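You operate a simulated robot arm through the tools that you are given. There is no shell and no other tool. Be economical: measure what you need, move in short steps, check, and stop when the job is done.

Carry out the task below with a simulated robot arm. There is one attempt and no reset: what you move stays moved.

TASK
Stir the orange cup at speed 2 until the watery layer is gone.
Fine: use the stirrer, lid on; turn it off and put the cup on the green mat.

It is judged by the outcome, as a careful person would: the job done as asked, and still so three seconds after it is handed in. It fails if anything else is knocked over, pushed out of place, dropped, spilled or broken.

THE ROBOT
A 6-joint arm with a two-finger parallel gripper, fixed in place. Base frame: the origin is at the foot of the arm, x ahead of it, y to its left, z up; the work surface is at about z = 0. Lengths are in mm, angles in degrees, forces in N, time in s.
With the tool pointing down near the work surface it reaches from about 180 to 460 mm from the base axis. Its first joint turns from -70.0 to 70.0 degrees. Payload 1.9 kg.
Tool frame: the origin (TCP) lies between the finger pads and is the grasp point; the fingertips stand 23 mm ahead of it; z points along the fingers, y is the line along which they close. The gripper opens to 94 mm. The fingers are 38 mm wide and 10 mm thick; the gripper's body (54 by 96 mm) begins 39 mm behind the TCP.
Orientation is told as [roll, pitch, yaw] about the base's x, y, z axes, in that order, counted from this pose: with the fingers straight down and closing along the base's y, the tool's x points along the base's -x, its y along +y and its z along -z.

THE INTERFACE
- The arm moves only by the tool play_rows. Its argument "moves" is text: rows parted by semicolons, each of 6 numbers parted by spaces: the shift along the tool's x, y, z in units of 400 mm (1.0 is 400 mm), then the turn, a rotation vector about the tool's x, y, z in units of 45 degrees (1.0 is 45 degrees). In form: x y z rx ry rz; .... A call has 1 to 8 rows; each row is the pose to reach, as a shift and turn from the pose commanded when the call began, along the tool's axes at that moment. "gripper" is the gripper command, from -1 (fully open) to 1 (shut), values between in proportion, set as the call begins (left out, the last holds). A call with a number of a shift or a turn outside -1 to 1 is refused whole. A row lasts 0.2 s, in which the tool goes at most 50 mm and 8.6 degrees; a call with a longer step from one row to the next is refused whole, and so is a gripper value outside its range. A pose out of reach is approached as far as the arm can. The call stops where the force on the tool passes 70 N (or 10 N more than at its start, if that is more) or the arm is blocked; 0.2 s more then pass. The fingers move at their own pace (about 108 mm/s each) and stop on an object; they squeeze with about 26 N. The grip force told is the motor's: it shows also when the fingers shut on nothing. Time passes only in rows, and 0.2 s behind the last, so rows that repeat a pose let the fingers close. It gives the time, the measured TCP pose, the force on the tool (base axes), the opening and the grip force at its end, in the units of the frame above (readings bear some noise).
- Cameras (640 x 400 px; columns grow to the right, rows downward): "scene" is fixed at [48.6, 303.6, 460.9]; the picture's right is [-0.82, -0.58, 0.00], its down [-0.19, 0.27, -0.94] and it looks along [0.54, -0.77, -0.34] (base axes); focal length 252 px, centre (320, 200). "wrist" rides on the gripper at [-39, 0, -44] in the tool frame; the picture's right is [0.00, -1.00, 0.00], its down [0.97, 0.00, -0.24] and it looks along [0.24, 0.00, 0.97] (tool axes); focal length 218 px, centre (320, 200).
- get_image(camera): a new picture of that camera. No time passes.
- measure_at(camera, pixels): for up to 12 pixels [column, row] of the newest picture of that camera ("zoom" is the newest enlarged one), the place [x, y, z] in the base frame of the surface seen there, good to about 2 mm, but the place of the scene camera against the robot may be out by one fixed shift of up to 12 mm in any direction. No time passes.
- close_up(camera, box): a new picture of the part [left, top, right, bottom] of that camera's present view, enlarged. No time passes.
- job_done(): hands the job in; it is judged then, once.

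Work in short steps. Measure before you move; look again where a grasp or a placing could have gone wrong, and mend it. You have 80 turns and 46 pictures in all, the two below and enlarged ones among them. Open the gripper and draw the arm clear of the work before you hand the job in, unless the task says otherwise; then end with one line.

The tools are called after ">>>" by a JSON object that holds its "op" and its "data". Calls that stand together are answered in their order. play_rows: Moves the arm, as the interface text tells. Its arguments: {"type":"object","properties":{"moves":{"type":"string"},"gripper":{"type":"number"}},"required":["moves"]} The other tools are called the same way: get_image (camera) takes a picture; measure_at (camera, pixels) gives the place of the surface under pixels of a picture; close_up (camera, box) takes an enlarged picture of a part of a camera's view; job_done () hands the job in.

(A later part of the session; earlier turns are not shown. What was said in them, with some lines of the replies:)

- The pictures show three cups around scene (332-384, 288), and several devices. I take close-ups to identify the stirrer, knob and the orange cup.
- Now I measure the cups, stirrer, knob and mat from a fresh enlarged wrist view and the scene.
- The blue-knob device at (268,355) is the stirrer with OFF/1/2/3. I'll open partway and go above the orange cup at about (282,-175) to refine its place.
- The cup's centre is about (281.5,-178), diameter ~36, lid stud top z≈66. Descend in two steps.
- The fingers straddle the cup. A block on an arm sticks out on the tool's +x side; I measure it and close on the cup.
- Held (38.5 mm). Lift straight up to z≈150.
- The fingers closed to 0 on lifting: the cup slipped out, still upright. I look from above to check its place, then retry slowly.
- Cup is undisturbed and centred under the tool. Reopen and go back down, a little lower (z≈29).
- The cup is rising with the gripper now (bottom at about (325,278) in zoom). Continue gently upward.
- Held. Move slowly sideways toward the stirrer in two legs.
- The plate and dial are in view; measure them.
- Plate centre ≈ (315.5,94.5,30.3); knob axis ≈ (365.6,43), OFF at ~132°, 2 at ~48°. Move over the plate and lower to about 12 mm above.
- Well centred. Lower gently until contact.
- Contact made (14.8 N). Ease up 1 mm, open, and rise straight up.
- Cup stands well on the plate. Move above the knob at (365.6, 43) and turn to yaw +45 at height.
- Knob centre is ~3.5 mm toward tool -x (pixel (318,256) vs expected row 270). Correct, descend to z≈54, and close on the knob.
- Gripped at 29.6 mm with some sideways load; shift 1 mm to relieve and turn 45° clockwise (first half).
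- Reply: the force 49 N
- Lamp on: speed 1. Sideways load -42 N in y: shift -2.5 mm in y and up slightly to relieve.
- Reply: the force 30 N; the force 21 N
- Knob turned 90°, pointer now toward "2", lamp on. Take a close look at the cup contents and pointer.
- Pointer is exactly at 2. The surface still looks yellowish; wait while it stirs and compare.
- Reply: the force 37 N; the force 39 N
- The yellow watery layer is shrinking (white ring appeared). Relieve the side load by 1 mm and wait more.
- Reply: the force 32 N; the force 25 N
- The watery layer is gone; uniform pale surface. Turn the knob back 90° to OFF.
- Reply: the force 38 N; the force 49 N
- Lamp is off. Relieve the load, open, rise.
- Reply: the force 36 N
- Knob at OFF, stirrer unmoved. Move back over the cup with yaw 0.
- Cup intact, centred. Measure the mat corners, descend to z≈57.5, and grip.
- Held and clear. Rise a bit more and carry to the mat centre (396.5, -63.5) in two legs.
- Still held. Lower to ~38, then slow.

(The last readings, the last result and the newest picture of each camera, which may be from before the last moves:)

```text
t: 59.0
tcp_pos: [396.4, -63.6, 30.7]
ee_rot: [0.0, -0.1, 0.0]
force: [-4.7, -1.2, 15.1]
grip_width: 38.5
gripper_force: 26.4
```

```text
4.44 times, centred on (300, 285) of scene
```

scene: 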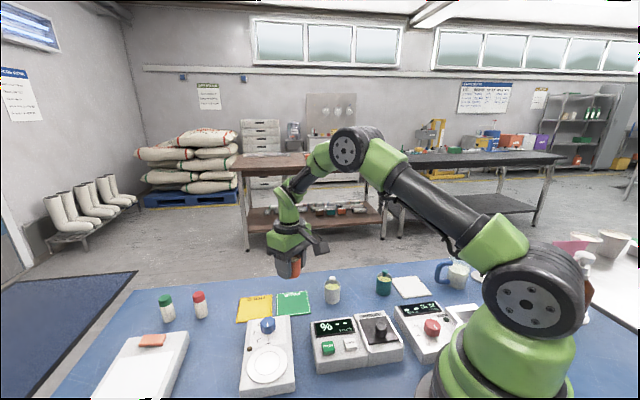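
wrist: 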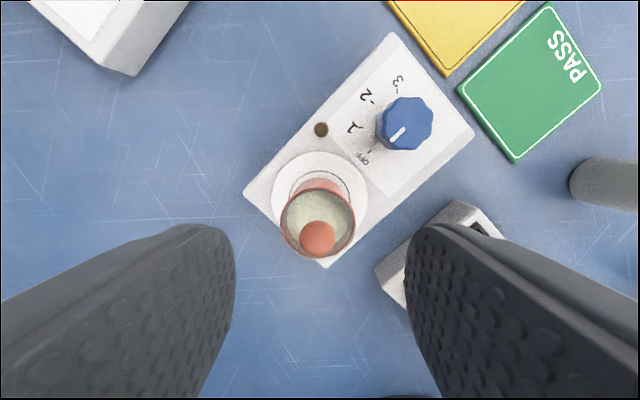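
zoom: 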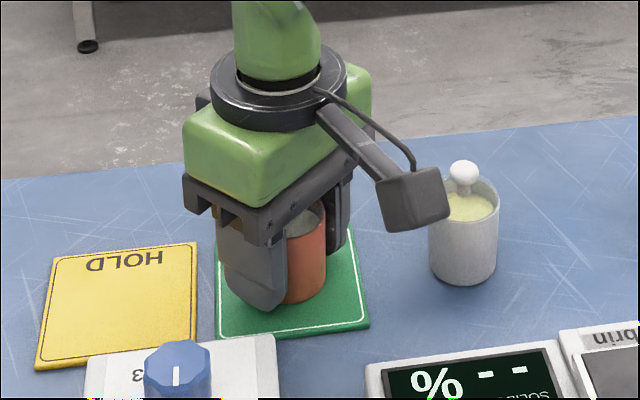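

Cup touches the mat (15 N). Ease off 1 mm, open, and rise well clear.

>>> {"op": "play_rows", "data": {"moves": "0 0 -0.0025 0 0 0; 0 0 -0.0025 0 0 0"}}

>>> {"op": "play_rows", "data": {"moves": "0 0 0 0 0 0; 0 0 0 0 0 0; 0 0 -0.05 0 0 0; 0 0 -0.12 0 0 0; 0 0 -0.22 0 0 0; 0 0 -0.34 0 0 0; 0 0 -0.46 0 0 0; 0 0 -0.46 0 0 0", "gripper": -0.3}}

>>> {"op": "get_image", "data": {"camera": "wrist"}}

>>> {"op": "close_up", "data": {"camera": "scene", "box": [220, 250, 400, 390]}}

```text
t: 59.6
tcp_pos: [394.9, -63.3, 31.5]
ee_rot: [0.0, 0.0, -0.1]
force: [0.7, 0.2, 0.5]
grip_width: 38.9
gripper_force: 26.3
```

```text
t: 61.4
tcp_pos: [398.6, -62.4, 213.2]
ee_rot: [0.0, -0.1, -0.1]
force: [-0.1, 0.1, 0.1]
grip_width: 61.3
gripper_force: 0.1
```

```text
7 pictures are left
```

wrist: 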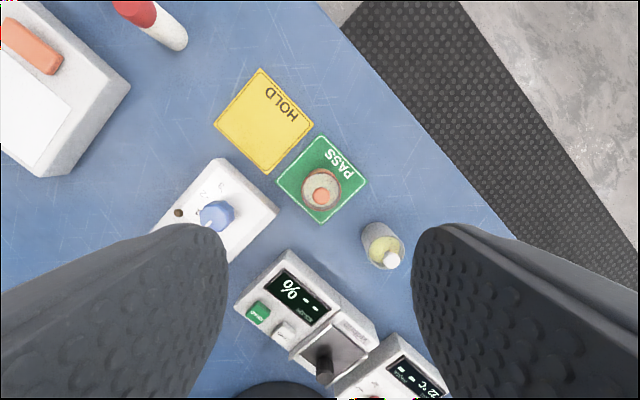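

```text
2.86 times, centred on (310, 320) of scene
```

zoom: 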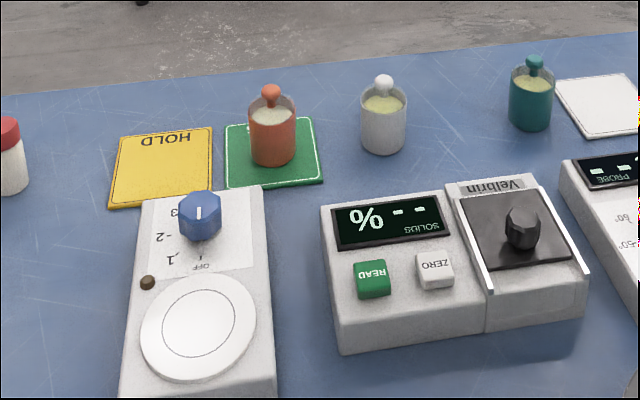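

The cup stands on the mat, stirrer OFF. One last check of its surface.

>>> {"op": "close_up", "data": {"camera": "scene", "box": [280, 270, 345, 312]}}

>>> {"op": "close_up", "data": {"camera": "wrist", "box": [270, 140, 420, 280]}}

```text
9.52 times, centred on (312, 291) of scene
```

zoom: 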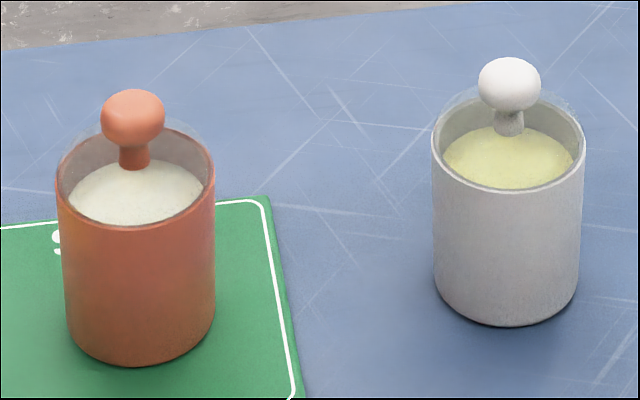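

```text
2.86 times, centred on (345, 210) of wrist
```

zoom: 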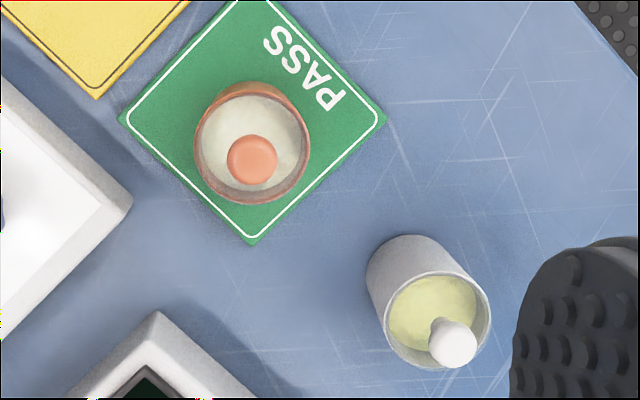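

The orange cup's surface is uniformly white, with the lid on, fully on the mat. Hand in.

>>> {"op": "job_done", "data": {}}

```text
The job is handed in.
```

I stirred the orange cup at speed 2, lid on, until the watery layer was gone, then turned the stirrer off and set the cup on the green mat. My first grip on the cup slipped, but it stayed upright and in place, and nothing else was disturbed.
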